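You operate a simulated robot arm through the tools that you are given. There is no shell and no other tool.

You are at the controls of a simulated robot arm. One attempt, no reset.

Task
Leak-test the bottle in the test well; green well if it holds, red if it leaks.
Fine: purple plug in, white tap open, pump to 30-60 mbar, tap shut, hold 10 s, vent by the red button, plug back. Set down upright: small bottle.
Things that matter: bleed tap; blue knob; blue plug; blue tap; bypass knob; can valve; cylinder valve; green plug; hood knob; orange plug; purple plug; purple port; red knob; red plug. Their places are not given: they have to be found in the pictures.

The check looks at the end state, three seconds after you hand in, the way a careful person would. Anything else that was tipped, shoved, dropped, spilled or broken makes it a failure.

Robot
A 7-joint arm with a fingered hand, fixed in place. Base frame: the origin is on the floor under the middle of its stand, x ahead of it, y to its left, z up; the work surface is at about z = 85. Lengths are in cm, angles in rad, forces in N, time in s.
With the tool pointing down near the work surface it reaches from about 34 to 82 cm from the base axis. Its first joint turns from -2.007 to 2.007 rad. Payload 5 kg.
Tool frame: the origin (TCP) lies between the finger pads and is the grasp point; the fingertips stand 3.2 cm ahead of it; z points along the fingers, y is the line along which they close. The gripper opens to 16 cm; its body begins 8.9 cm behind the TCP. The gripper is a hand of 4 fingers: y runs from the thumb to the fingers, the wrist lies at [0, 0, -26.7] in the tool frame, and closing takes about 1.5 s.
Orientation is that of the tool frame in the base frame, as a unit quaternion [x, y, z, w]. With the fingers straight down and closing along the base's y, the tool's x points along the base's -x, its y along +y and its z along -z.

Tools
- The arm moves only by the tool send_rows. Its argument "motion" is text: rows parted by semicolons, each of 6 numbers parted by spaces: the shift along the base's x, y, z in cm, then the turn, a rotation vector about the base's x, y, z in rad. In form: x y z ax ay az; .... A call has 1 to 20 rows; each row shifts and turns the commanded pose from where the row before left it. "claw" is the closure, from 0 (fully open) to 1 (shut), set as the call begins (left out, the last holds). Each row takes 0.2 s and may step no farther than 5 cm and 0.15 rad from the row before; otherwise, or with a gripper value out of range, the whole call is refused. Where a pose cannot be reached the arm comes as near as it can. A force on the tool above 40 N (or 10 N above the force at the start of the call, whichever is more), or a blocked arm, ends the call early, and 0.2 s more pass. The fingers move at their own pace (about 10.8 cm/s each) and stop on an object; they squeeze with about 23 N. The grip force told is the motor's: it shows also when the fingers shut on nothing. Time passes only in rows, and 0.2 s behind the last, so rows that do not move let the fingers close. The reply holds the time, the measured pose of the TCP, the force on the tool along the base axes, the opening and the grip force, in the units named above and with some noise, with the torque about the TCP (base axes, N m) and any sound that the robot's microphone picked up.
- Cameras (640 x 400 px; columns grow to the right, rows downward): "scene" is fixed at [40.08, 50.03, 165.05]; the picture's right is [-0.96, -0.29, 0.00], its down [-0.19, 0.62, -0.76] and it looks along [0.22, -0.73, -0.65] (base axes); focal length 322 px, centre (320, 200). "wrist" rides on the gripper at [8, -0.4, -11.4] in the tool frame; the picture's right is [0.05, 1.00, 0.00], its down [-0.82, 0.04, -0.58] and it looks along [-0.58, 0.03, 0.82] (tool axes); focal length 265 px, centre (320, 200).
- get_image(camera): a new picture of that camera. No time passes.
- raise_lower(by): slides the trunk up (or, below 0, down) by that many cm; the arm rides with it, the base frame stays. It gives what a move gives, with no picture.
- hand_shape(shape): the hand has 4 fingers and takes this shape, open, in about a second: jaw (thumb against the fingers, like two jaws); tri (thumb and two fingers); tip (a fingertip pinch); poke (one finger out to press); point (the index stretched); flat (the hand flat); cup (the hand cupped); fist (a fist). The gripper value then closes the fingers along that shape, each until it touches; the sizes above hold for jaw. It gives what a move gives, with no picture.
- pixel_to_xyz(camera, pixels): for up to 12 pixels [column, row] of the newest picture of that camera ("zoom" is the newest enlarged one), the place [x, y, z] in the base frame of the surface seen there, good to about 0.3 cm. No time passes.
- inspect(camera, box): a new picture of the part [left, top, right, bottom] of that camera's present view, enlarged. No time passes.
- finish_job(): hands the job in; it is judged then, once.

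Open the gripper and draw the arm clear of the work before you hand the job in, unless the task says otherwise.

The tools are called after "Request:" as name(argument=value, ...) on one line, values as JSON. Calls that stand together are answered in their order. send_rows: Moves the arm, as the interface text tells. Its arguments: {"type":"object","properties":{"motion":{"type":"string"},"claw":{"type":"number"}},"required":["motion"]} The other tools are called the same way: raise_lower (by) moves the trunk up or down; hand_shape (shape) gives the hand a shape; get_image (camera) takes a picture; pixel_to_xyz (camera, pixels) gives the place of the surface under pixels of a picture; inspect (camera, box) takes an enlarged picture of a part of a camera's view; finish_job () hands the job in.

At the start:

```text
time_s: 0.0
tool_pos: [35.45, -41.43, 132.42]
tool_rot: [0.0, 1.0, 0.0, 0.0]
force: [0.3, -0.3, 0.2]
ft_torque: [-0.02, 0.0, 0.02]
gripper_width: 15.98
grasp_force: 0.1
shape: jaw
trunk travel left (down, up): [-92.5, 6.5]
```

scene: 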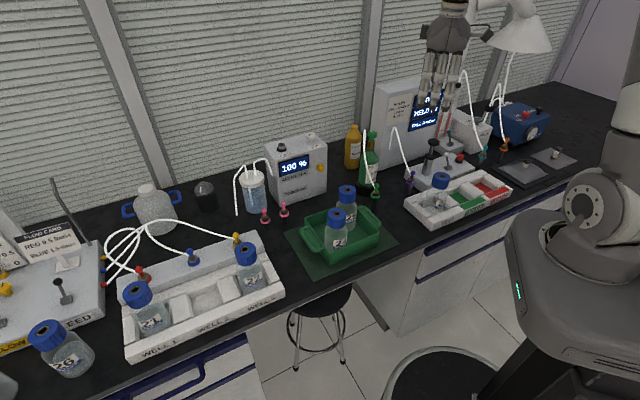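
wrist: 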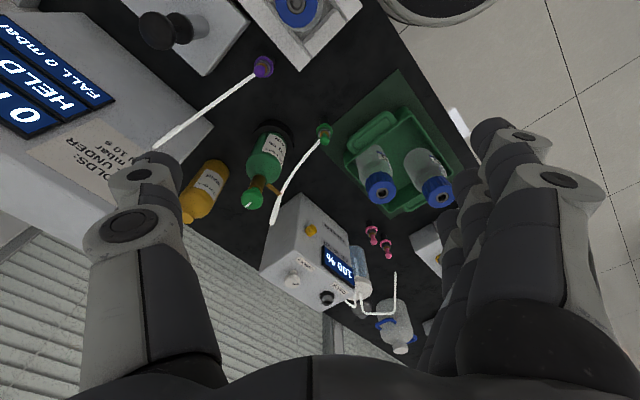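

I start by enlarging the parts of the scene around the leak tester (about pixel 430,130) and the test tray (about 460,195).

Request:
inspect(camera="scene", box=[360, 60, 520, 160])

Request:
inspect(camera="scene", box=[380, 130, 540, 230])

Request:
inspect(camera="scene", box=[440, 60, 600, 200])

Request:
inspect(camera="scene", box=[0, 180, 300, 380])

Request:
inspect(camera="scene", box=[220, 110, 400, 270])

```text
4.00 times, centred on (440, 110) of scene
```

zoom: 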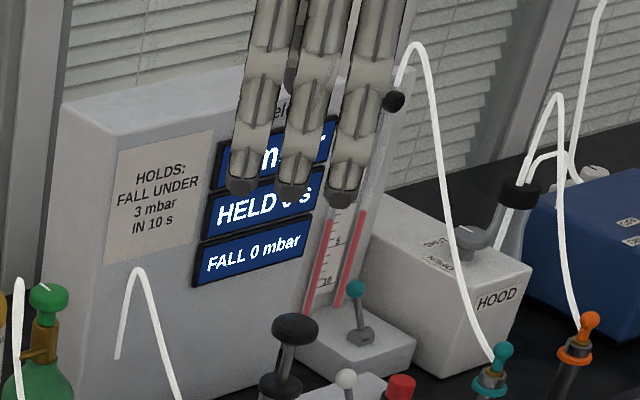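

```text
4.00 times, centred on (460, 180) of scene
```

zoom: 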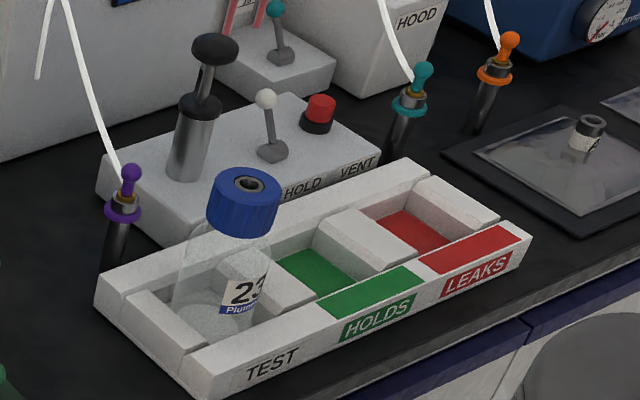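

```text
2.86 times, centred on (520, 130) of scene
```

zoom: 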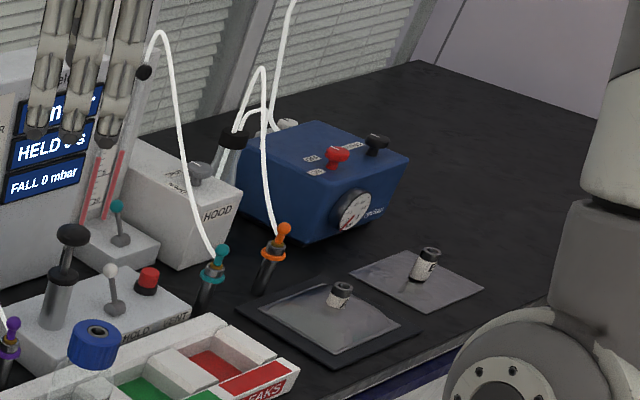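

```text
2.00 times, centred on (150, 280) of scene
```

zoom: 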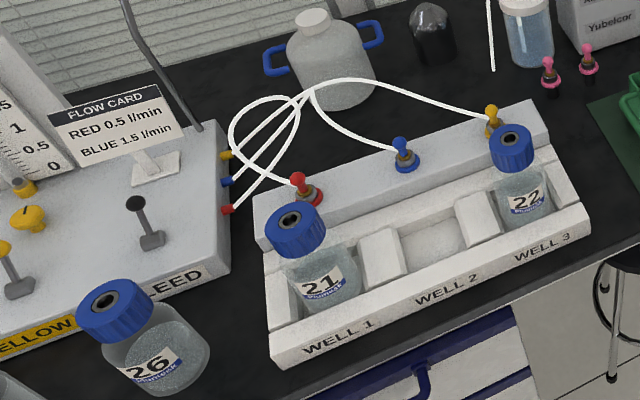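

```text
2.50 times, centred on (310, 190) of scene
```

zoom: 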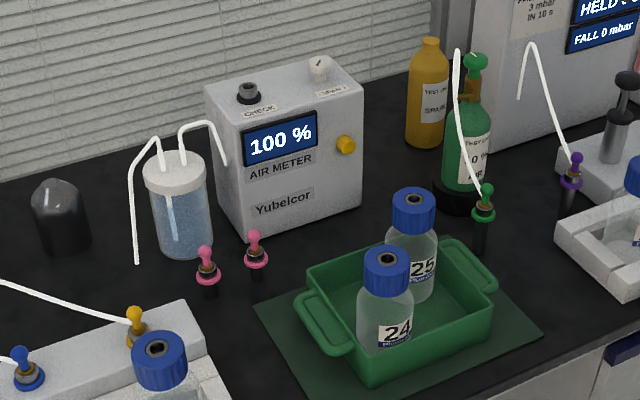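

Next I take the enlarged test-tray view again, so I can read the positions of the plug, pump, tap, button, bottle and wells from it.

Request:
inspect(camera="scene", box=[400, 130, 520, 230])

```text
4.00 times, centred on (460, 180) of scene
```

zoom: 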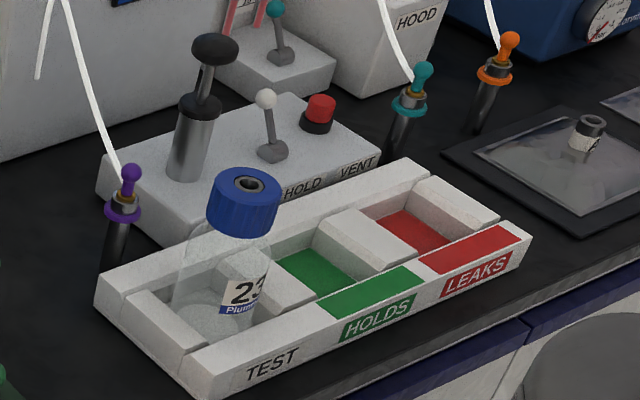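

In this view the purple knob is at (130,172), the pump knob at (214,48), the tap ball at (265,98), the red button at (320,107) and the cap port at (250,183). I query those pixels.

Request:
pixel_to_xyz(camera="zoom", pixels=[[130, 172], [123, 200], [122, 212], [113, 250], [214, 48], [195, 105], [187, 165], [265, 98], [272, 150], [320, 102], [316, 125], [250, 183]])

Request:
pixel_to_xyz(camera="zoom", pixels=[[220, 190], [270, 190], [245, 225], [205, 310], [100, 300], [200, 375], [525, 235], [420, 165], [310, 270], [410, 230], [130, 190], [240, 385]])

Request:
pixel_to_xyz(camera="zoom", pixels=[[170, 285], [265, 285], [365, 215], [350, 250], [455, 195], [370, 295], [150, 230], [340, 225], [200, 200], [40, 60], [90, 100], [300, 250]])

```text
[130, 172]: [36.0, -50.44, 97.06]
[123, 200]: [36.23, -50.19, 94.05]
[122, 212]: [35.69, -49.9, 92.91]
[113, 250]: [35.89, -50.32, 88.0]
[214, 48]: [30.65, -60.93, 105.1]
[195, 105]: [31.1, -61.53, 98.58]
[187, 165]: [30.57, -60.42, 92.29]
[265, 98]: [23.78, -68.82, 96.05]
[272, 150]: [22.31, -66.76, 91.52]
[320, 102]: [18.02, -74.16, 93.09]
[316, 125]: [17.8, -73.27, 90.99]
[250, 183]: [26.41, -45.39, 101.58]
```

```text
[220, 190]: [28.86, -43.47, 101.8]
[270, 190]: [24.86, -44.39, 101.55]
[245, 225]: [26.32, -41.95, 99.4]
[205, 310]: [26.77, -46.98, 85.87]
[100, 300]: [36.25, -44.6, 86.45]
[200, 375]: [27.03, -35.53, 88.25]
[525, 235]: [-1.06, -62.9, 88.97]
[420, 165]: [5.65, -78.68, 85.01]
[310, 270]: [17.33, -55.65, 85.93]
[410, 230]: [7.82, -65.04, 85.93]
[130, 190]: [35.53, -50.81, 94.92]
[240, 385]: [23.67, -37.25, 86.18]
```

```text
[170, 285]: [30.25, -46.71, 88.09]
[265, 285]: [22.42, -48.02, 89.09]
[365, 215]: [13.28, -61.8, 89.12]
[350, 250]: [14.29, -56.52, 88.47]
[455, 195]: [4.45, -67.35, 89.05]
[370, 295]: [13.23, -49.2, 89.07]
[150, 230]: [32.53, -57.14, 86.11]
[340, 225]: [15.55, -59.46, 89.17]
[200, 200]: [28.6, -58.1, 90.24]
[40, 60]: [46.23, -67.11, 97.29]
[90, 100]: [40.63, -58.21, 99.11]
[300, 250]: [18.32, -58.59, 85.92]
```

The tray runs diagonally from TEST at about (26.5,-45.5) to HOLDS (17.3,-55.6) and LEAKS (7.8,-65). I pull the hand back and turn it about z so the wrist camera faces the tester.

Request:
send_rows(motion="-2.6 1.6 0 0 0 -0.15; -2.6 1.6 0 0 0 -0.15; -2.6 1.6 0 0 0 -0.15; -2.6 1.6 0 0 0 -0.15; -2.6 1.6 0 0 0 -0.15; -2.6 1.6 0 0 0 -0.15; -2.6 1.6 0 0 0 -0.15")

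Request:
get_image(camera="wrist")

Request:
get_image(camera="scene")

```text
time_s: 1.6
tool_pos: [16.83, -30.08, 132.51]
tool_rot: [0.503, 0.864, 0.0, 0.001]
force: [0.1, -0.3, -0.2]
ft_torque: [-0.03, -0.03, -0.05]
gripper_width: 15.99
grasp_force: 0.1
shape: jaw
trunk travel left (down, up): [-92.5, 6.5]
```

```text
taken
```

wrist: 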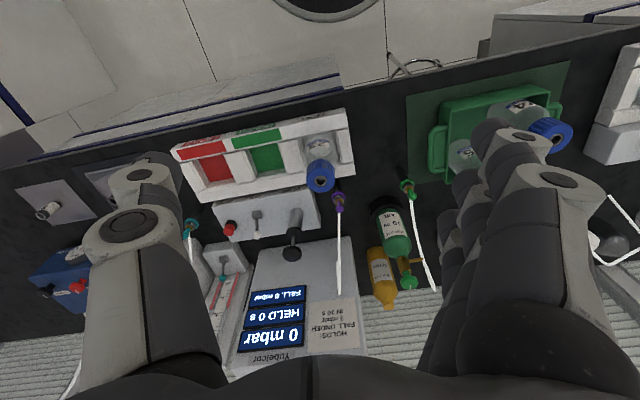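

```text
taken
```

scene: 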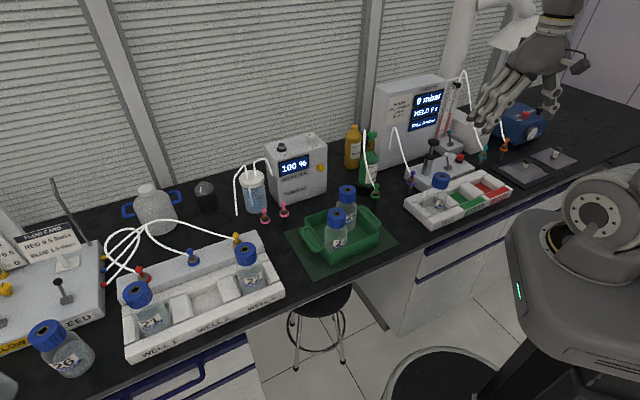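

The display now shows 0 mbar / HELD 0 s, and the wrist camera sees the tester panel around (260,220). I enlarge both views to see the tap, the pump and the plug.

Request:
inspect(camera="wrist", box=[160, 110, 360, 260])

Request:
inspect(camera="scene", box=[365, 70, 485, 145])

Request:
inspect(camera="scene", box=[395, 135, 475, 185])

```text
2.67 times, centred on (260, 185) of wrist
```

zoom: 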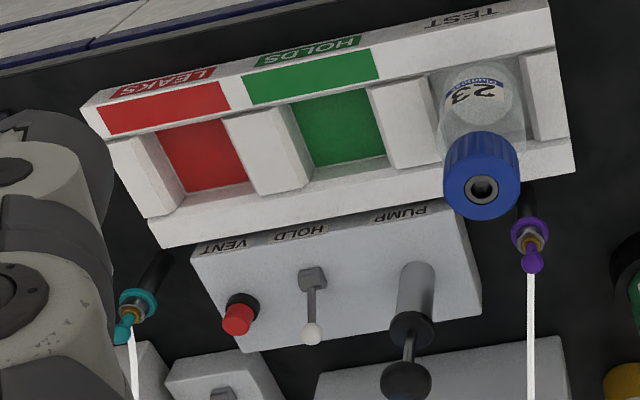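

```text
5.33 times, centred on (425, 108) of scene
```

zoom: 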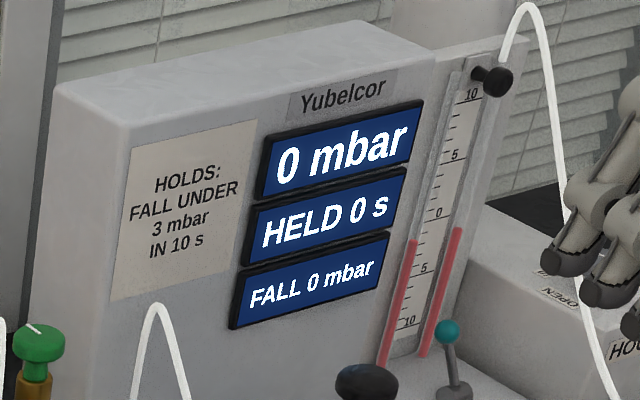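

```text
8.00 times, centred on (435, 160) of scene
```

zoom: 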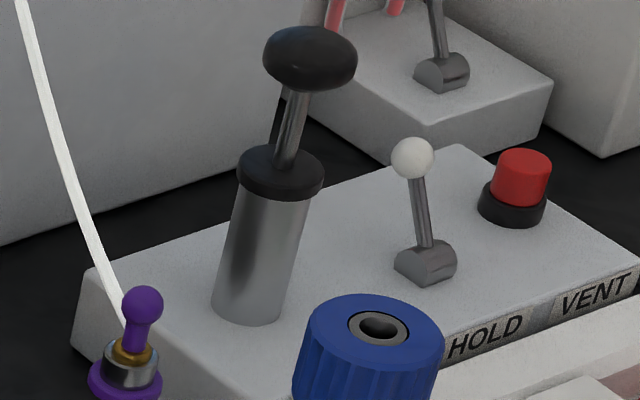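

I enlarge the wrist view around the tap and pump, to measure the lever's tilt and the axis of the pump.

Request:
inspect(camera="wrist", box=[225, 180, 365, 270])

```text
4.44 times, centred on (295, 225) of wrist
```

zoom: 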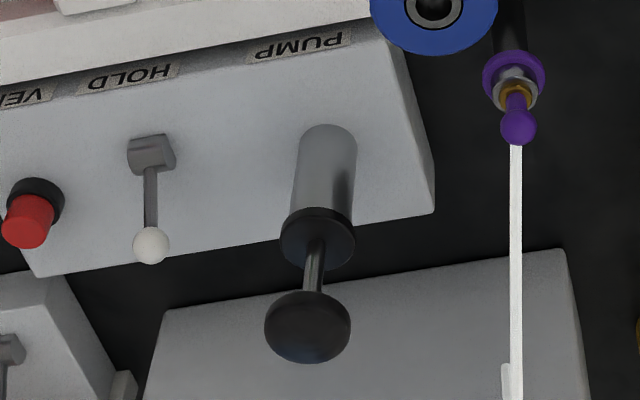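

Request:
pixel_to_xyz(camera="zoom", pixels=[[150, 240], [150, 215], [150, 185], [147, 143], [160, 162], [30, 205], [28, 228], [307, 315], [320, 222], [330, 140], [518, 120], [435, 8]])

Request:
pixel_to_xyz(camera="zoom", pixels=[[300, 60], [130, 80], [20, 98], [516, 99], [516, 60], [500, 75], [535, 75], [515, 160], [512, 300], [380, 90], [220, 180], [100, 220]])

```text
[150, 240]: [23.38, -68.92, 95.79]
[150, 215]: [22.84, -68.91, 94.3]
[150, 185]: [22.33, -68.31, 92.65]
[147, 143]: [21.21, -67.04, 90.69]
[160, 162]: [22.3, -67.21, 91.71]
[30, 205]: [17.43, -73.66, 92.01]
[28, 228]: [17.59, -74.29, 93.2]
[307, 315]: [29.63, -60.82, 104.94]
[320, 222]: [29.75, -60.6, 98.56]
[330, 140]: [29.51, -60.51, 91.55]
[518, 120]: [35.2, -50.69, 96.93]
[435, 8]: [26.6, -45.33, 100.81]
```

```text
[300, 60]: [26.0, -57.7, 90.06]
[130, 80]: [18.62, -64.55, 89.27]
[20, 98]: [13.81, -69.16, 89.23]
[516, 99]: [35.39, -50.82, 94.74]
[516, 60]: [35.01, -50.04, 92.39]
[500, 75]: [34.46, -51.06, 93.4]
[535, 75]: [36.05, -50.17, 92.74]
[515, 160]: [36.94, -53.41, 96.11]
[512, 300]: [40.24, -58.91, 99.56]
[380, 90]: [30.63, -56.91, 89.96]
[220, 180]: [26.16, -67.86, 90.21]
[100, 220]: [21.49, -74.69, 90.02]
```

The tap ball is at about (23.5,-69.2,95.8) and its pivot at about (22,-67.2,91), so the lever leans away from the robot. I now measure the big display unit behind the panel, for clearance.

Request:
pixel_to_xyz(camera="wrist", pixels=[[275, 335], [280, 295], [330, 325], [345, 245], [350, 290], [260, 250], [245, 350], [222, 255], [210, 300], [192, 225], [300, 355], [225, 285]])

Request:
pixel_to_xyz(camera="scene", pixels=[[430, 98], [400, 110], [378, 85], [420, 75], [445, 76], [461, 72], [370, 150], [395, 130], [480, 150], [503, 145], [449, 135], [440, 110]])

```text
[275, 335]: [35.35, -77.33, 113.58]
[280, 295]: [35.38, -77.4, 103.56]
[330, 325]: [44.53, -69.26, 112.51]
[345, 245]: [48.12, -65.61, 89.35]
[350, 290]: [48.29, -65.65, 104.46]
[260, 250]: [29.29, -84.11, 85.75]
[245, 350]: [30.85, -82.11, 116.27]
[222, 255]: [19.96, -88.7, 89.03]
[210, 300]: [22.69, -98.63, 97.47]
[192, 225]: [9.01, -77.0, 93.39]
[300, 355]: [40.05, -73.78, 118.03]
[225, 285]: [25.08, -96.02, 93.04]
```

```text
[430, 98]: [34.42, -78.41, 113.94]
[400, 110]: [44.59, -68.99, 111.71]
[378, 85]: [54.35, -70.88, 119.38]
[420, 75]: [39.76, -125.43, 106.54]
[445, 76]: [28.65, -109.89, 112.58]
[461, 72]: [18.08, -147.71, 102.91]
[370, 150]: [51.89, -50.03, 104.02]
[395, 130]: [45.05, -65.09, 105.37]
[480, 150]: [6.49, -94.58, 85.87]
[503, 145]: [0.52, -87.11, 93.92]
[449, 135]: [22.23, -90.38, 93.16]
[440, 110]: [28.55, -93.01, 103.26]
```

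The display unit's front face is about 15 cm behind the pump and tap, which leaves enough room. I try the pinch shape in free air to see where the fingertips meet.

Request:
hand_shape(shape="tip")

Request:
get_image(camera="wrist")

Request:
get_image(camera="scene")

```text
time_s: 2.5
tool_pos: [17.07, -30.19, 132.4]
tool_rot: [0.501, 0.866, 0.0, 0.0]
force: [0.2, 0.2, 0.7]
ft_torque: [-0.01, -0.02, 0.0]
gripper_width: 15.98
grasp_force: 0.1
shape: tip
trunk travel left (down, up): [-92.5, 6.5]
```

```text
taken
```

wrist: 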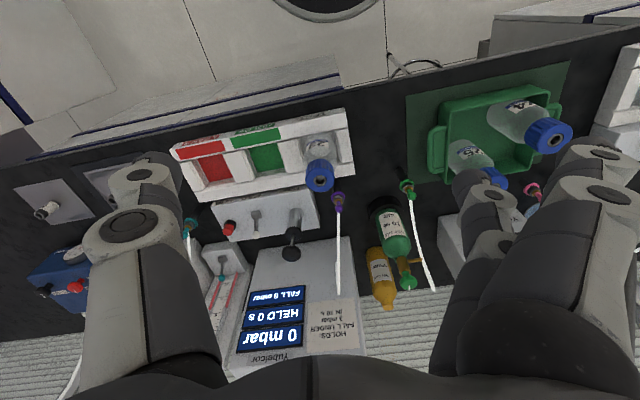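

```text
taken
```

scene: 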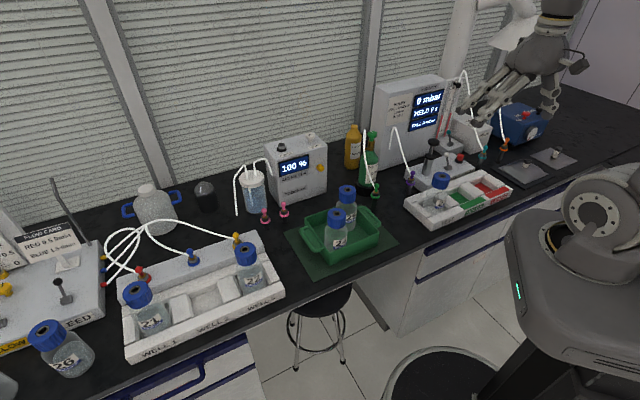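

In the pinch shape one opposing finger stays extended while the others fold outward at (600,200). I close it halfway and then fully in free air to see how it behaves.

Request:
send_rows(motion="0 0 0 0 0 0; 0 0 0 0 0 0; 0 0 0 0 0 0; 0 0 0 0 0 0; 0 0 0 0 0 0", claw=0.6)

Request:
get_image(camera="wrist")

Request:
send_rows(motion="0 0 0 0 0 0; 0 0 0 0 0 0; 0 0 0 0 0 0; 0 0 0 0 0 0; 0 0 0 0 0 0", claw=1)

Request:
get_image(camera="wrist")

Request:
inspect(camera="scene", box=[440, 0, 600, 160])

```text
time_s: 3.7
tool_pos: [17.14, -30.29, 132.44]
tool_rot: [0.502, 0.865, 0.0, 0.0]
force: [-0.4, -0.5, 0.4]
ft_torque: [0.0, 0.03, 0.0]
gripper_width: 6.47
grasp_force: 0.1
shape: tip
trunk travel left (down, up): [-92.5, 6.5]
```

```text
taken
```

wrist: 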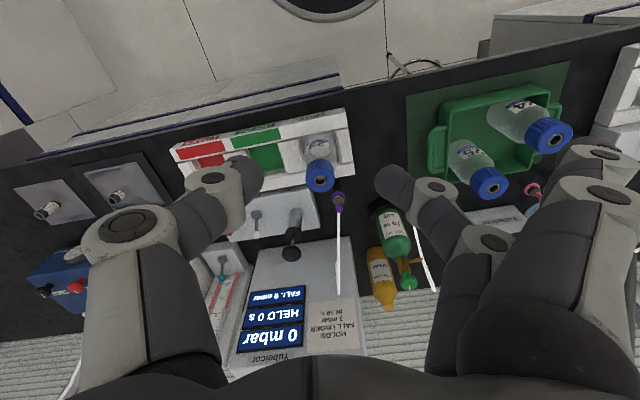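

```text
time_s: 4.9
tool_pos: [17.02, -30.26, 132.37]
tool_rot: [0.501, 0.865, 0.0, 0.0]
force: [-0.5, 0.3, -0.5]
ft_torque: [0.0, 0.01, 0.0]
gripper_width: 0.0
grasp_force: 23.3
shape: tip
trunk travel left (down, up): [-92.5, 6.5]
```

```text
taken
```

wrist: 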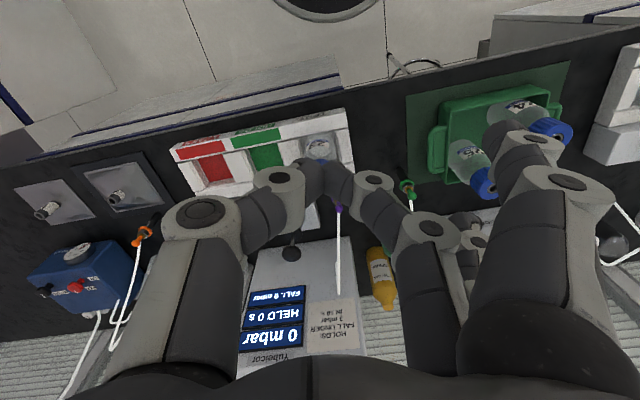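

```text
2.50 times, centred on (520, 80) of scene
```

zoom: 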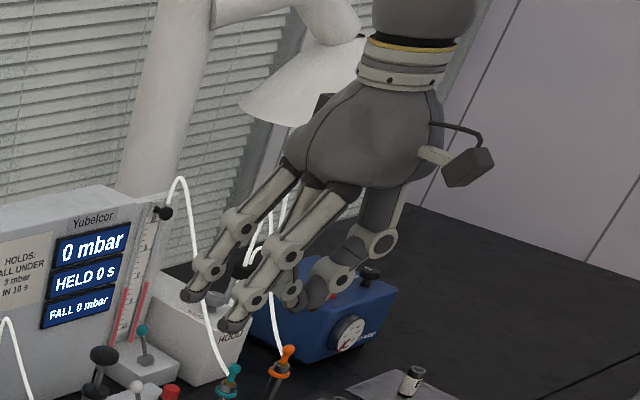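

The pinch meets at about (322,180) in the wrist picture, near the TCP. I query the fingertip positions in the zoom, the two idle fingers at (188,297) and (230,325) and the pinch at (315,300).

Request:
pixel_to_xyz(camera="zoom", pixels=[[188, 297], [231, 326], [318, 300], [302, 303], [295, 290], [210, 268], [252, 296], [345, 245], [375, 240], [305, 285]])

Request:
hand_shape(shape="jaw")

Request:
send_rows(motion="0 0 0 0 0 0; 0 0 0 0 0 0; 0 0 0 0 0 0; 0 0 0 0 0 0; 0 0 0 0 0 0; 0 0 0 0 0 0; 0 0 0 0 0 0; 0 0 0 0 0 0", claw=1)

Request:
get_image(camera="wrist")

Request:
inspect(camera="scene", box=[440, 0, 600, 160])

```text
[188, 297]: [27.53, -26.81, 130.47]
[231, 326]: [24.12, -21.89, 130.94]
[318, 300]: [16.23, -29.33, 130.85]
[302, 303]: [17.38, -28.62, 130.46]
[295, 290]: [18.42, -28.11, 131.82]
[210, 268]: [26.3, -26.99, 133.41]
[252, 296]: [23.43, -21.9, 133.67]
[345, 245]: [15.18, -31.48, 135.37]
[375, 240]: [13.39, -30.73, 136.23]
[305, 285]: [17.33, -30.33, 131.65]
```

```text
time_s: 5.8
tool_pos: [16.93, -30.11, 132.46]
tool_rot: [0.501, 0.865, 0.001, 0.0]
force: [-0.3, -0.2, 0.7]
ft_torque: [-0.02, 0.0, 0.04]
gripper_width: 15.99
grasp_force: 0.1
shape: jaw
trunk travel left (down, up): [-92.5, 6.5]
```

```text
time_s: 7.6
tool_pos: [17.02, -30.22, 132.4]
tool_rot: [0.502, 0.865, 0.0, 0.0]
force: [0.1, 0.1, -0.8]
ft_torque: [0.0, 0.01, 0.01]
gripper_width: 0.0
grasp_force: 22.8
shape: jaw
trunk travel left (down, up): [-92.5, 6.5]
```

```text
taken
```

wrist: 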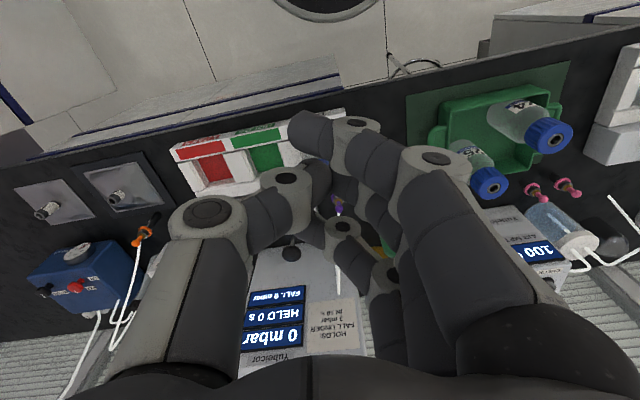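

```text
2.50 times, centred on (520, 80) of scene
```

zoom: 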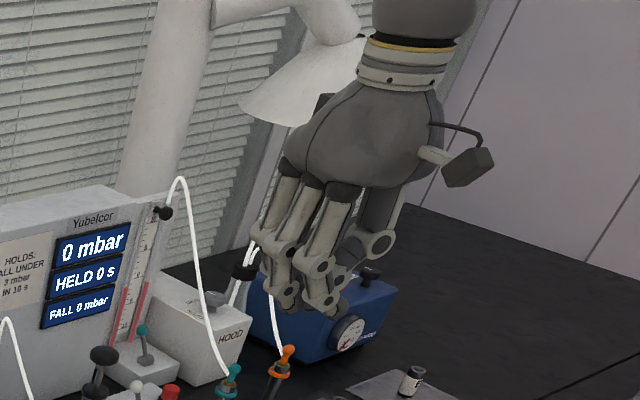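

With the pinch, the tips reach only about 1.5–2 cm below the TCP and the idle fingers stay about 11 cm away, so it suits the small purple knob. I switch back to tip, part closed, and move above the purple plug for a closer look.

Request:
hand_shape(shape="tip")

Request:
send_rows(motion="3.1 -3.45 -3.0 0 0 0; 3.1 -3.45 -3.0 0 0 0; 3.1 -3.45 -3.0 0 0 0; 3.1 -3.45 -3.0 0 0 0; 3.1 -3.45 -3.0 0 0 0; 3.1 -3.45 -3.0 0 0 0", claw=0.65)

Request:
get_image(camera="wrist")

Request:
get_image(camera="scene")

```text
time_s: 8.5
tool_pos: [17.03, -30.18, 132.55]
tool_rot: [0.501, 0.865, 0.0, 0.0]
force: [-0.3, 0.3, -0.4]
ft_torque: [0.0, 0.01, -0.01]
gripper_width: 15.98
grasp_force: 0.1
shape: tip
trunk travel left (down, up): [-92.5, 6.5]
```

```text
refused: row 1 steps farther than a row can; nothing moved
```

```text
taken
```

wrist: 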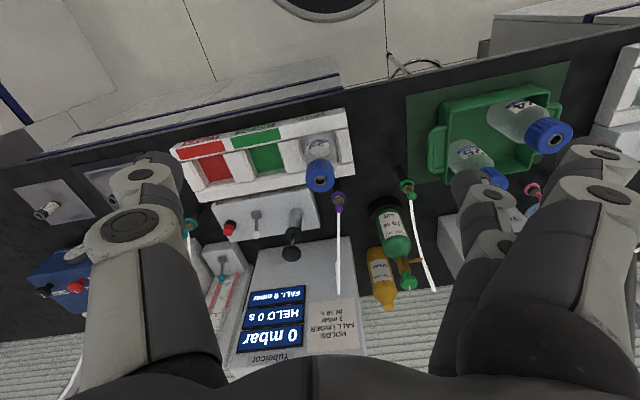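

```text
taken
```

scene: 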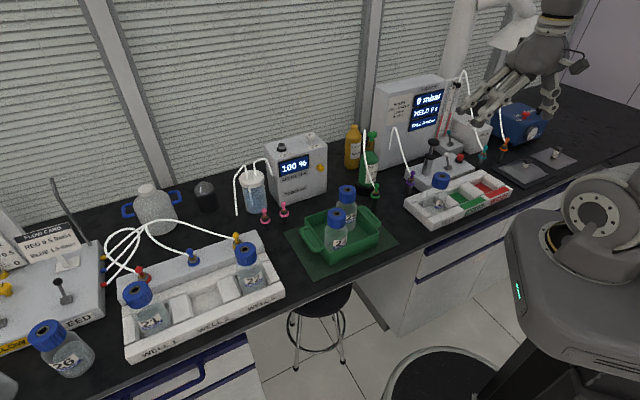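

The steps were over the 5 cm limit, so nothing moved. I send the same path to above the plug in smaller steps.

Request:
send_rows(motion="2.32 -2.6 -2.2 0 0 0; 2.32 -2.6 -2.2 0 0 0; 2.32 -2.6 -2.2 0 0 0; 2.32 -2.6 -2.2 0 0 0; 2.32 -2.6 -2.2 0 0 0; 2.32 -2.6 -2.2 0 0 0; 2.32 -2.6 -2.2 0 0 0; 2.32 -2.6 -2.2 0 0 0", claw=0.65)

Request:
get_image(camera="wrist")

Request:
get_image(camera="scene")

```text
time_s: 10.3
tool_pos: [35.95, -51.22, 114.86]
tool_rot: [0.502, 0.865, 0.0, 0.0]
force: [0.8, 0.1, 0.8]
ft_torque: [0.01, 0.03, 0.0]
gripper_width: 5.65
grasp_force: 0.0
shape: tip
trunk travel left (down, up): [-92.5, 6.5]
```

```text
taken
```

wrist: 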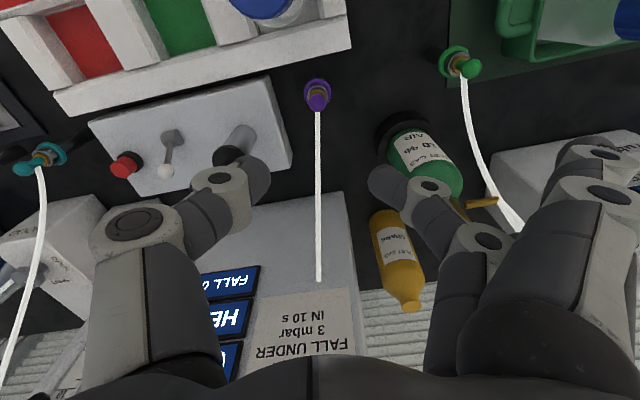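

```text
taken
```

scene: 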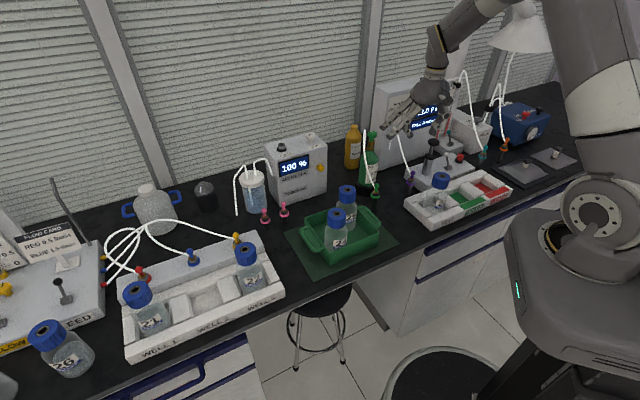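

The plug is at (318,97) in the wrist view, with the green gas cylinder to its right at about (425,150). I enlarge it and measure both.

Request:
inspect(camera="wrist", box=[280, 60, 360, 130])

Request:
pixel_to_xyz(camera="wrist", pixels=[[318, 101], [318, 80], [318, 130], [400, 130], [440, 180], [450, 140], [395, 230], [410, 300], [475, 203], [470, 65], [445, 200]])

Request:
inspect(camera="scene", box=[340, 80, 500, 220])

```text
5.71 times, centred on (320, 95) of wrist
```

zoom: 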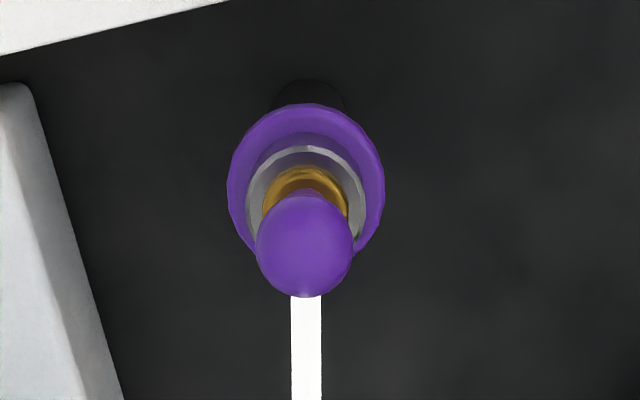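

```text
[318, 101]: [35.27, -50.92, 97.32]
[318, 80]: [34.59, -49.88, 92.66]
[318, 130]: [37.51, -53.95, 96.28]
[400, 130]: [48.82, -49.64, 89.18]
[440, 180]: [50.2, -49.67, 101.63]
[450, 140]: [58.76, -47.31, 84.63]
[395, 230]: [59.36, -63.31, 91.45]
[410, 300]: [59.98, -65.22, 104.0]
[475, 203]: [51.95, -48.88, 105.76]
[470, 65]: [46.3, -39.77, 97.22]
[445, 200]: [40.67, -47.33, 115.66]
```

```text
2.86 times, centred on (420, 150) of scene
```

zoom: 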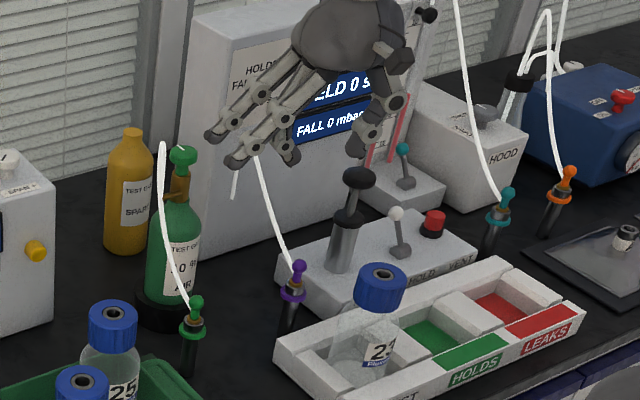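

The purple ball is about 1.9 cm across, centred near (35.56,-51.2,96.5). I turn the hand +0.2 rad so the idle fingers clear the cylinder at (50.5,-50.5), then lower to z≈103.

Request:
send_rows(motion="-0.12 -0.07 -2 0 0 0.1; -0.12 -0.07 -2 0 0 0.1; 0 0 -2.7 0 0 0; 0 0 -2.7 0 0 0; 0 0 -2.4 0 0 0")

Request:
get_image(camera="wrist")

Request:
inspect(camera="scene", box=[340, 100, 460, 220])

```text
time_s: 11.5
tool_pos: [35.47, -51.39, 103.02]
tool_rot: [0.412, 0.911, 0.0, 0.0]
force: [-0.2, 0.0, 0.0]
ft_torque: [0.04, -0.02, 0.0]
gripper_width: 5.67
grasp_force: 0.1
shape: tip
trunk travel left (down, up): [-92.5, 6.5]
```

```text
taken
```

wrist: 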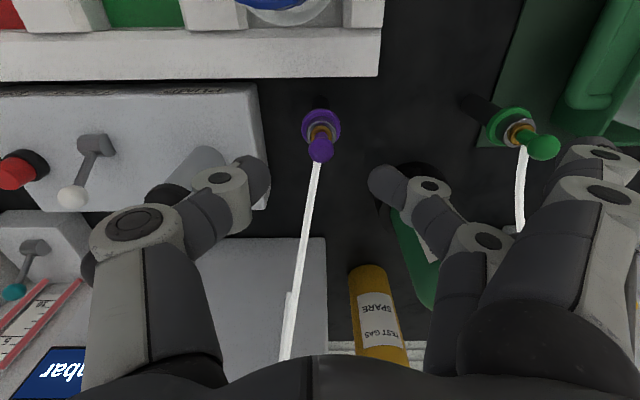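

```text
3.33 times, centred on (400, 160) of scene
```

zoom: 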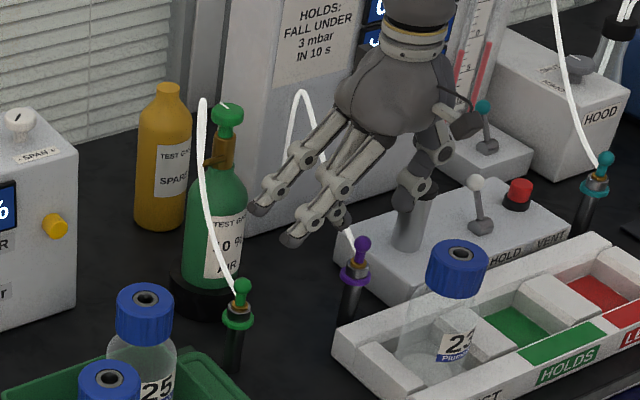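

The ball is centred at (320,150), as predicted. Before going lower I check how close the thumb, around (150,230), is to the pump knob at (165,195).

Request:
pixel_to_xyz(camera="wrist", pixels=[[132, 222], [130, 260], [110, 300], [195, 230], [220, 180], [255, 170], [165, 192], [150, 195], [200, 160], [90, 240], [190, 340], [200, 215]])

Request:
inspect(camera="wrist", box=[70, 130, 290, 300])

```text
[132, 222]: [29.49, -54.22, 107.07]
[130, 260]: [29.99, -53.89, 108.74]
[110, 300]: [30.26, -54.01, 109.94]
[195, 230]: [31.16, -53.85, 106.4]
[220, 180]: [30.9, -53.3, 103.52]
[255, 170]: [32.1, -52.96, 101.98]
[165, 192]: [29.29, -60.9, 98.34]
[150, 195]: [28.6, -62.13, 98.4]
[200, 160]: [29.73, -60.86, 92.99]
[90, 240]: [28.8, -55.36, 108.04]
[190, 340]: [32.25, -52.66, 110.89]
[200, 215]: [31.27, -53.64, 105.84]
```

```text
2.35 times, centred on (180, 215) of wrist
```

zoom: 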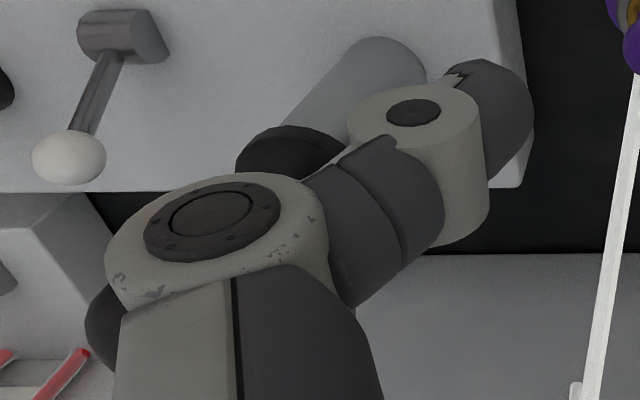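

The thumb clears the pump knob by about 2 cm, so I lower the remaining 5.8 cm.

Request:
send_rows(motion="0 0 -2 0 0 0; 0 0 -2 0 0 0; 0 0 -1.7 0 0 0; 0 0 0 0 0 0")

Request:
get_image(camera="wrist")

Request:
inspect(camera="scene", box=[360, 120, 460, 210])

```text
time_s: 12.5
tool_pos: [35.37, -50.98, 97.38]
tool_rot: [0.412, 0.911, 0.0, 0.0]
force: [0.2, 0.8, -0.4]
ft_torque: [-0.03, -0.01, -0.02]
gripper_width: 5.65
grasp_force: 0.0
shape: tip
trunk travel left (down, up): [-92.5, 6.5]
```

```text
taken
```

wrist: 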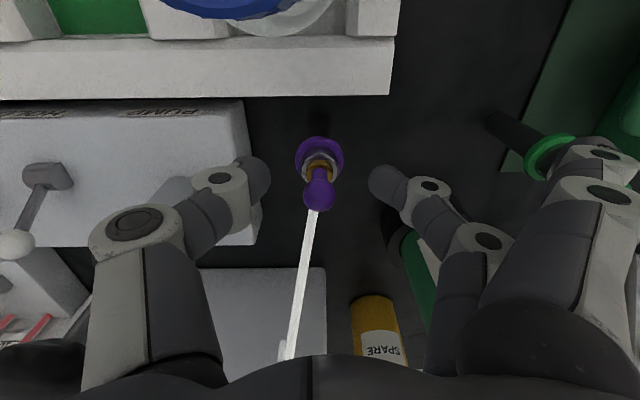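

```text
4.44 times, centred on (410, 165) of scene
```

zoom: 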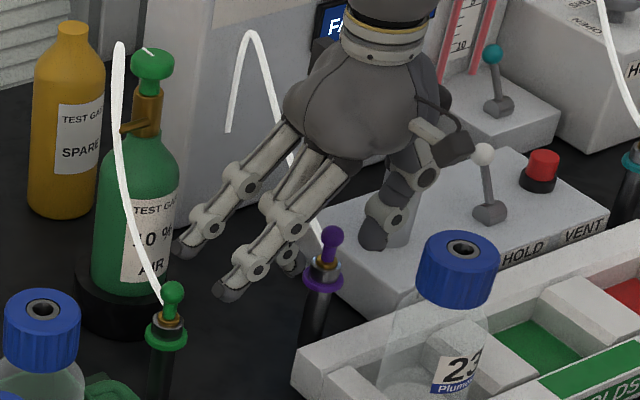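

The fingertips at (255,180) and (385,183) sit about 1 cm lower than the ball at (319,193). I raise the hand 1 cm so the pinch meets the ball's equator, then close.

Request:
send_rows(motion="0 0 1.0 0 0 0; 0 0 0 0 0 0")

Request:
send_rows(motion="0 0 0 0 0 0; 0 0 0 0 0 0; 0 0 0 0 0 0; 0 0 0 0 0 0; 0 0 0 0 0 0; 0 0 0 0 0 0", claw=1)

Request:
get_image(camera="wrist")

Request:
inspect(camera="scene", box=[360, 120, 460, 210])

```text
time_s: 13.1
tool_pos: [35.54, -51.08, 98.41]
tool_rot: [0.412, 0.911, 0.0, 0.0]
force: [0.2, 0.3, -0.6]
ft_torque: [0.02, 0.01, -0.03]
gripper_width: 5.67
grasp_force: 0.0
shape: tip
trunk travel left (down, up): [-92.5, 6.5]
```

```text
time_s: 14.5
tool_pos: [35.52, -51.2, 98.34]
tool_rot: [0.412, 0.911, 0.001, 0.0]
force: [-0.5, -0.4, 0.4]
ft_torque: [-0.01, 0.0, 0.0]
gripper_width: 1.31
grasp_force: 23.1
shape: tip
trunk travel left (down, up): [-92.5, 6.5]
```

```text
taken
```

wrist: 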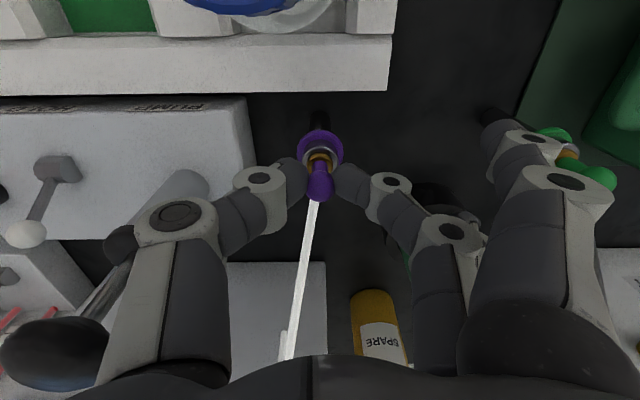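

```text
4.44 times, centred on (410, 165) of scene
```

zoom: 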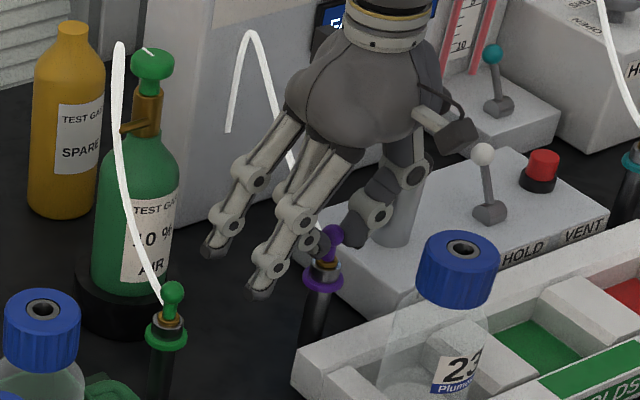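

The fingers stopped on the knob at width 1.31 with 23 N. I pull the plug up gently and check the forces.

Request:
send_rows(motion="0 0 0.5 0 0 0; 0 0 0.5 0 0 0; 0 0 0.5 0 0 0; 0 0 0.5 0 0 0")

Request:
get_image(camera="wrist")

Request:
inspect(camera="scene", box=[360, 120, 460, 210])

```text
time_s: 15.5
tool_pos: [35.58, -51.13, 100.38]
tool_rot: [0.412, 0.911, 0.0, 0.0]
force: [-0.4, 0.4, -0.8]
ft_torque: [-0.03, 0.0, 0.02]
gripper_width: 1.3
grasp_force: 23.5
shape: tip
trunk travel left (down, up): [-92.5, 6.5]
```

```text
taken
```

wrist: 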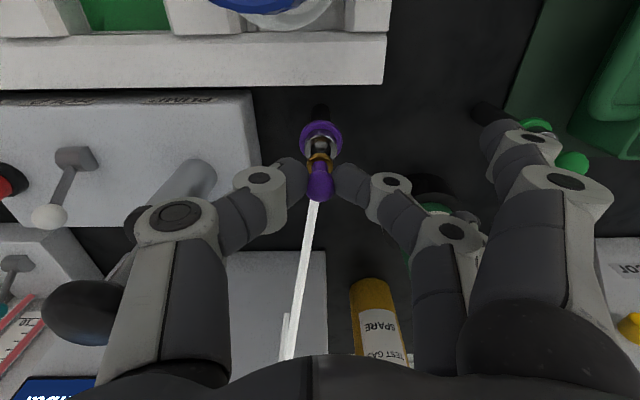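

```text
4.44 times, centred on (410, 165) of scene
```

zoom: 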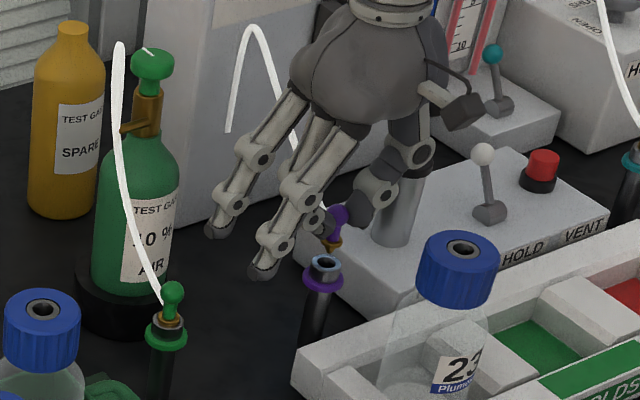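

The plug is free: the gold tip hangs at (333,242) above the empty purple port. I lift it clear of the cap height and carry it above the bottle's port at about (26.5,-45.4).

Request:
send_rows(motion="0 0 2.5 0 0 0; 0 0 2.5 0 0 0; 0 0 2.5 0 0 0; 0 0 2.5 0 0 0; -2.25 1.42 0 0 0 0; -2.25 1.42 0 0 0 0; -2.25 1.42 0 0 0 0; -2.25 1.42 0 0 0 0; 0 0 0 0 0 0")

Request:
get_image(camera="wrist")

Request:
inspect(camera="wrist", box=[260, 60, 380, 210])

Request:
inspect(camera="scene", box=[380, 100, 500, 220])

```text
time_s: 17.5
tool_pos: [26.53, -45.59, 110.15]
tool_rot: [0.412, 0.911, 0.0, 0.0]
force: [0.0, 0.2, -0.7]
ft_torque: [-0.03, 0.01, 0.02]
gripper_width: 1.32
grasp_force: 22.6
shape: tip
trunk travel left (down, up): [-92.5, 6.5]
```

```text
taken
```

wrist: 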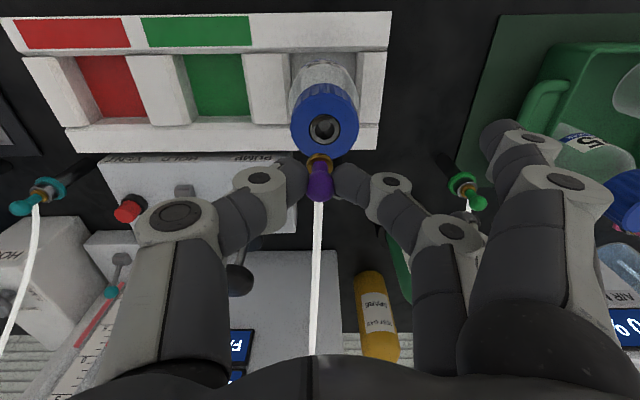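

```text
2.67 times, centred on (320, 135) of wrist
```

zoom: 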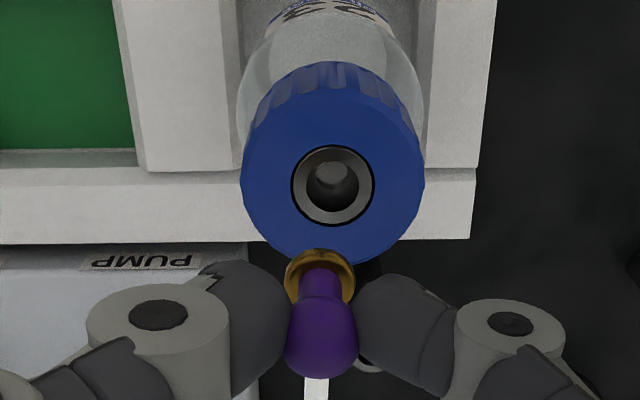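

```text
3.33 times, centred on (440, 160) of scene
```

zoom: 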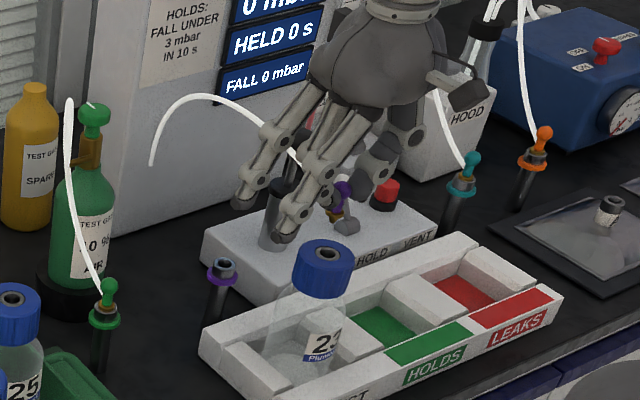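

The port hole centre is at about (325,130) in the wrist view and the gold plug at (319,165). I query points on the cap around the port rim for an exact centre.

Request:
pixel_to_xyz(camera="wrist", pixels=[[311, 130], [339, 130], [325, 116], [325, 144], [303, 130], [347, 130], [325, 107], [325, 151], [325, 130], [319, 181], [319, 163], [319, 158]])

Request:
pixel_to_xyz(camera="zoom", pixels=[[322, 255], [310, 255], [335, 257], [322, 246], [322, 263], [343, 190], [337, 212]])

```text
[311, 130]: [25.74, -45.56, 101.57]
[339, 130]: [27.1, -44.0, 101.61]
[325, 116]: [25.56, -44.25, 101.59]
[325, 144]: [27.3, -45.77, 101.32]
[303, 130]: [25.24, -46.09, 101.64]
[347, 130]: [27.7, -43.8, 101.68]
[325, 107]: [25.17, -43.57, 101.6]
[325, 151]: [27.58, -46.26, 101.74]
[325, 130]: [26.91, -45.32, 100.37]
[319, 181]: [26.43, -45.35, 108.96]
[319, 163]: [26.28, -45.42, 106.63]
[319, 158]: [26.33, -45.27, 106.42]
```

```text
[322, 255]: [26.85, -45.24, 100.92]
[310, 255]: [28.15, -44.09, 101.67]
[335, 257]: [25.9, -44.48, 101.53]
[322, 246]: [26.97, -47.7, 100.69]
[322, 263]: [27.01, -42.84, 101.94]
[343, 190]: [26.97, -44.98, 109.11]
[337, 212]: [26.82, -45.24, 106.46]
```

The hole centre is about (26.42,-44.92,101.6), so the plug needs to shift by about (-0.13,+0.58). I also measure the empty purple port's rim to get the seating depth.

Request:
inspect(camera="scene", box=[395, 165, 435, 205])

```text
10.00 times, centred on (415, 185) of scene
```

zoom: 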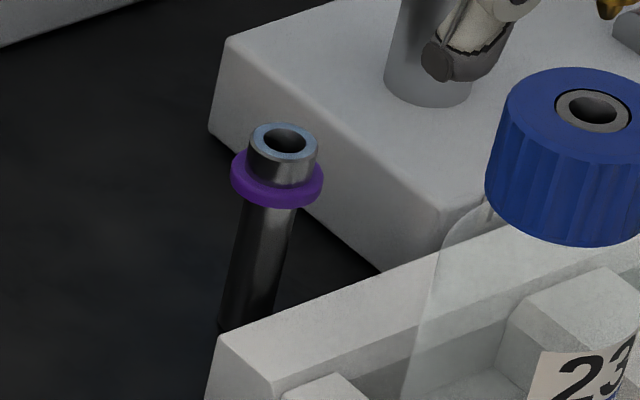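

Request:
pixel_to_xyz(camera="zoom", pixels=[[257, 140], [311, 146], [283, 127], [283, 159], [262, 150], [300, 155], [270, 130], [300, 130], [562, 105], [622, 108], [592, 90], [592, 127]])

```text
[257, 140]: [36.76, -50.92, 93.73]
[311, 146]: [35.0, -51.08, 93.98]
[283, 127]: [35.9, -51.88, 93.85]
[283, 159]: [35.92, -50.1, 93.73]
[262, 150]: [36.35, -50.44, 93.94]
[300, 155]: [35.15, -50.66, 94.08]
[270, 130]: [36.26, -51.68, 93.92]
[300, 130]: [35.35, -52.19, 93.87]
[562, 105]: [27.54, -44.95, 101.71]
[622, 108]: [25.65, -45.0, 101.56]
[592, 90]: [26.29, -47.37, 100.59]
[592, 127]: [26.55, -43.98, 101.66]
```

The port rim is at z≈93.9 against 101.6 for the cap port, so the plug should seat with the TCP at about z=106. I shift into line, lower part-way, and check.

Request:
send_rows(motion="-0.13 0.58 0 0 0 0; 0 0 -1 0 0 0; 0 0 -0.8 0 0 0; 0 0 0 0 0 0")

Request:
inspect(camera="wrist", box=[260, 60, 380, 210])

Request:
inspect(camera="scene", box=[415, 145, 465, 195])

```text
time_s: 18.5
tool_pos: [26.49, -45.09, 108.48]
tool_rot: [0.412, 0.911, 0.0, 0.0]
force: [-0.1, 0.2, -0.7]
ft_torque: [0.0, 0.0, -0.01]
gripper_width: 1.33
grasp_force: 22.5
shape: tip
trunk travel left (down, up): [-92.5, 6.5]
```

```text
2.67 times, centred on (320, 135) of wrist
```

zoom: 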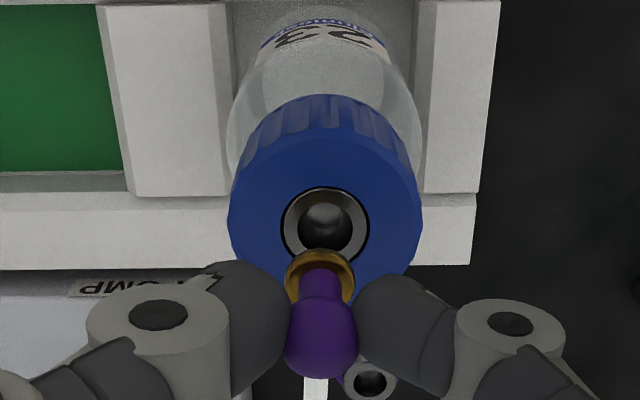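

```text
8.00 times, centred on (440, 170) of scene
```

zoom: 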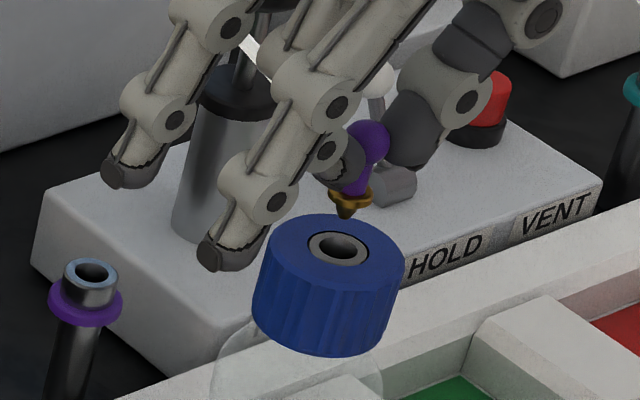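

In the wrist zoom the hole (325,228) and plug (320,275) line up within about 0.1 cm, and the scene view agrees. I correct by (0.09,0.08) and lower the plug into the port in small steps.

Request:
send_rows(motion="0.09 0.08 -0.5 0 0 0; 0 0 -0.5 0 0 0; 0 0 -0.5 0 0 0; 0 0 -0.5 0 0 0; 0 0 -0.4 0 0 0; 0 0 0 0 0 0")

Request:
inspect(camera="wrist", box=[260, 60, 380, 210])

Request:
inspect(camera="scene", box=[415, 145, 465, 195])

```text
time_s: 19.9
tool_pos: [26.65, -44.82, 106.14]
tool_rot: [0.413, 0.911, -0.001, 0.0]
force: [-0.4, 0.4, -0.9]
ft_torque: [0.03, 0.04, 0.0]
gripper_width: 1.32
grasp_force: 23.2
shape: tip
trunk travel left (down, up): [-92.5, 6.5]
```

```text
2.67 times, centred on (320, 135) of wrist
```

zoom: 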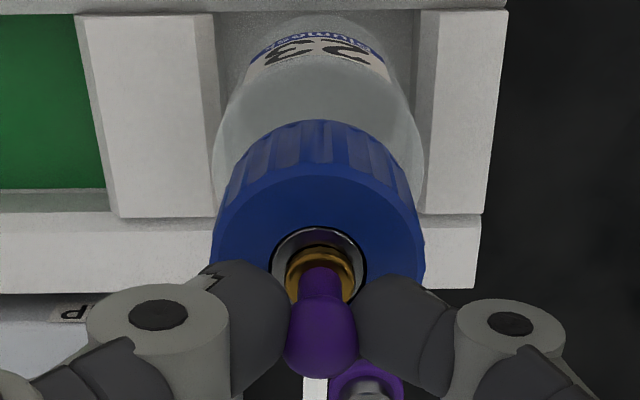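

```text
8.00 times, centred on (440, 170) of scene
```

zoom: 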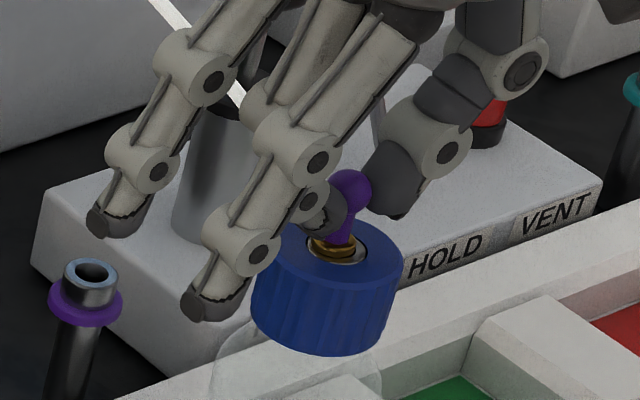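

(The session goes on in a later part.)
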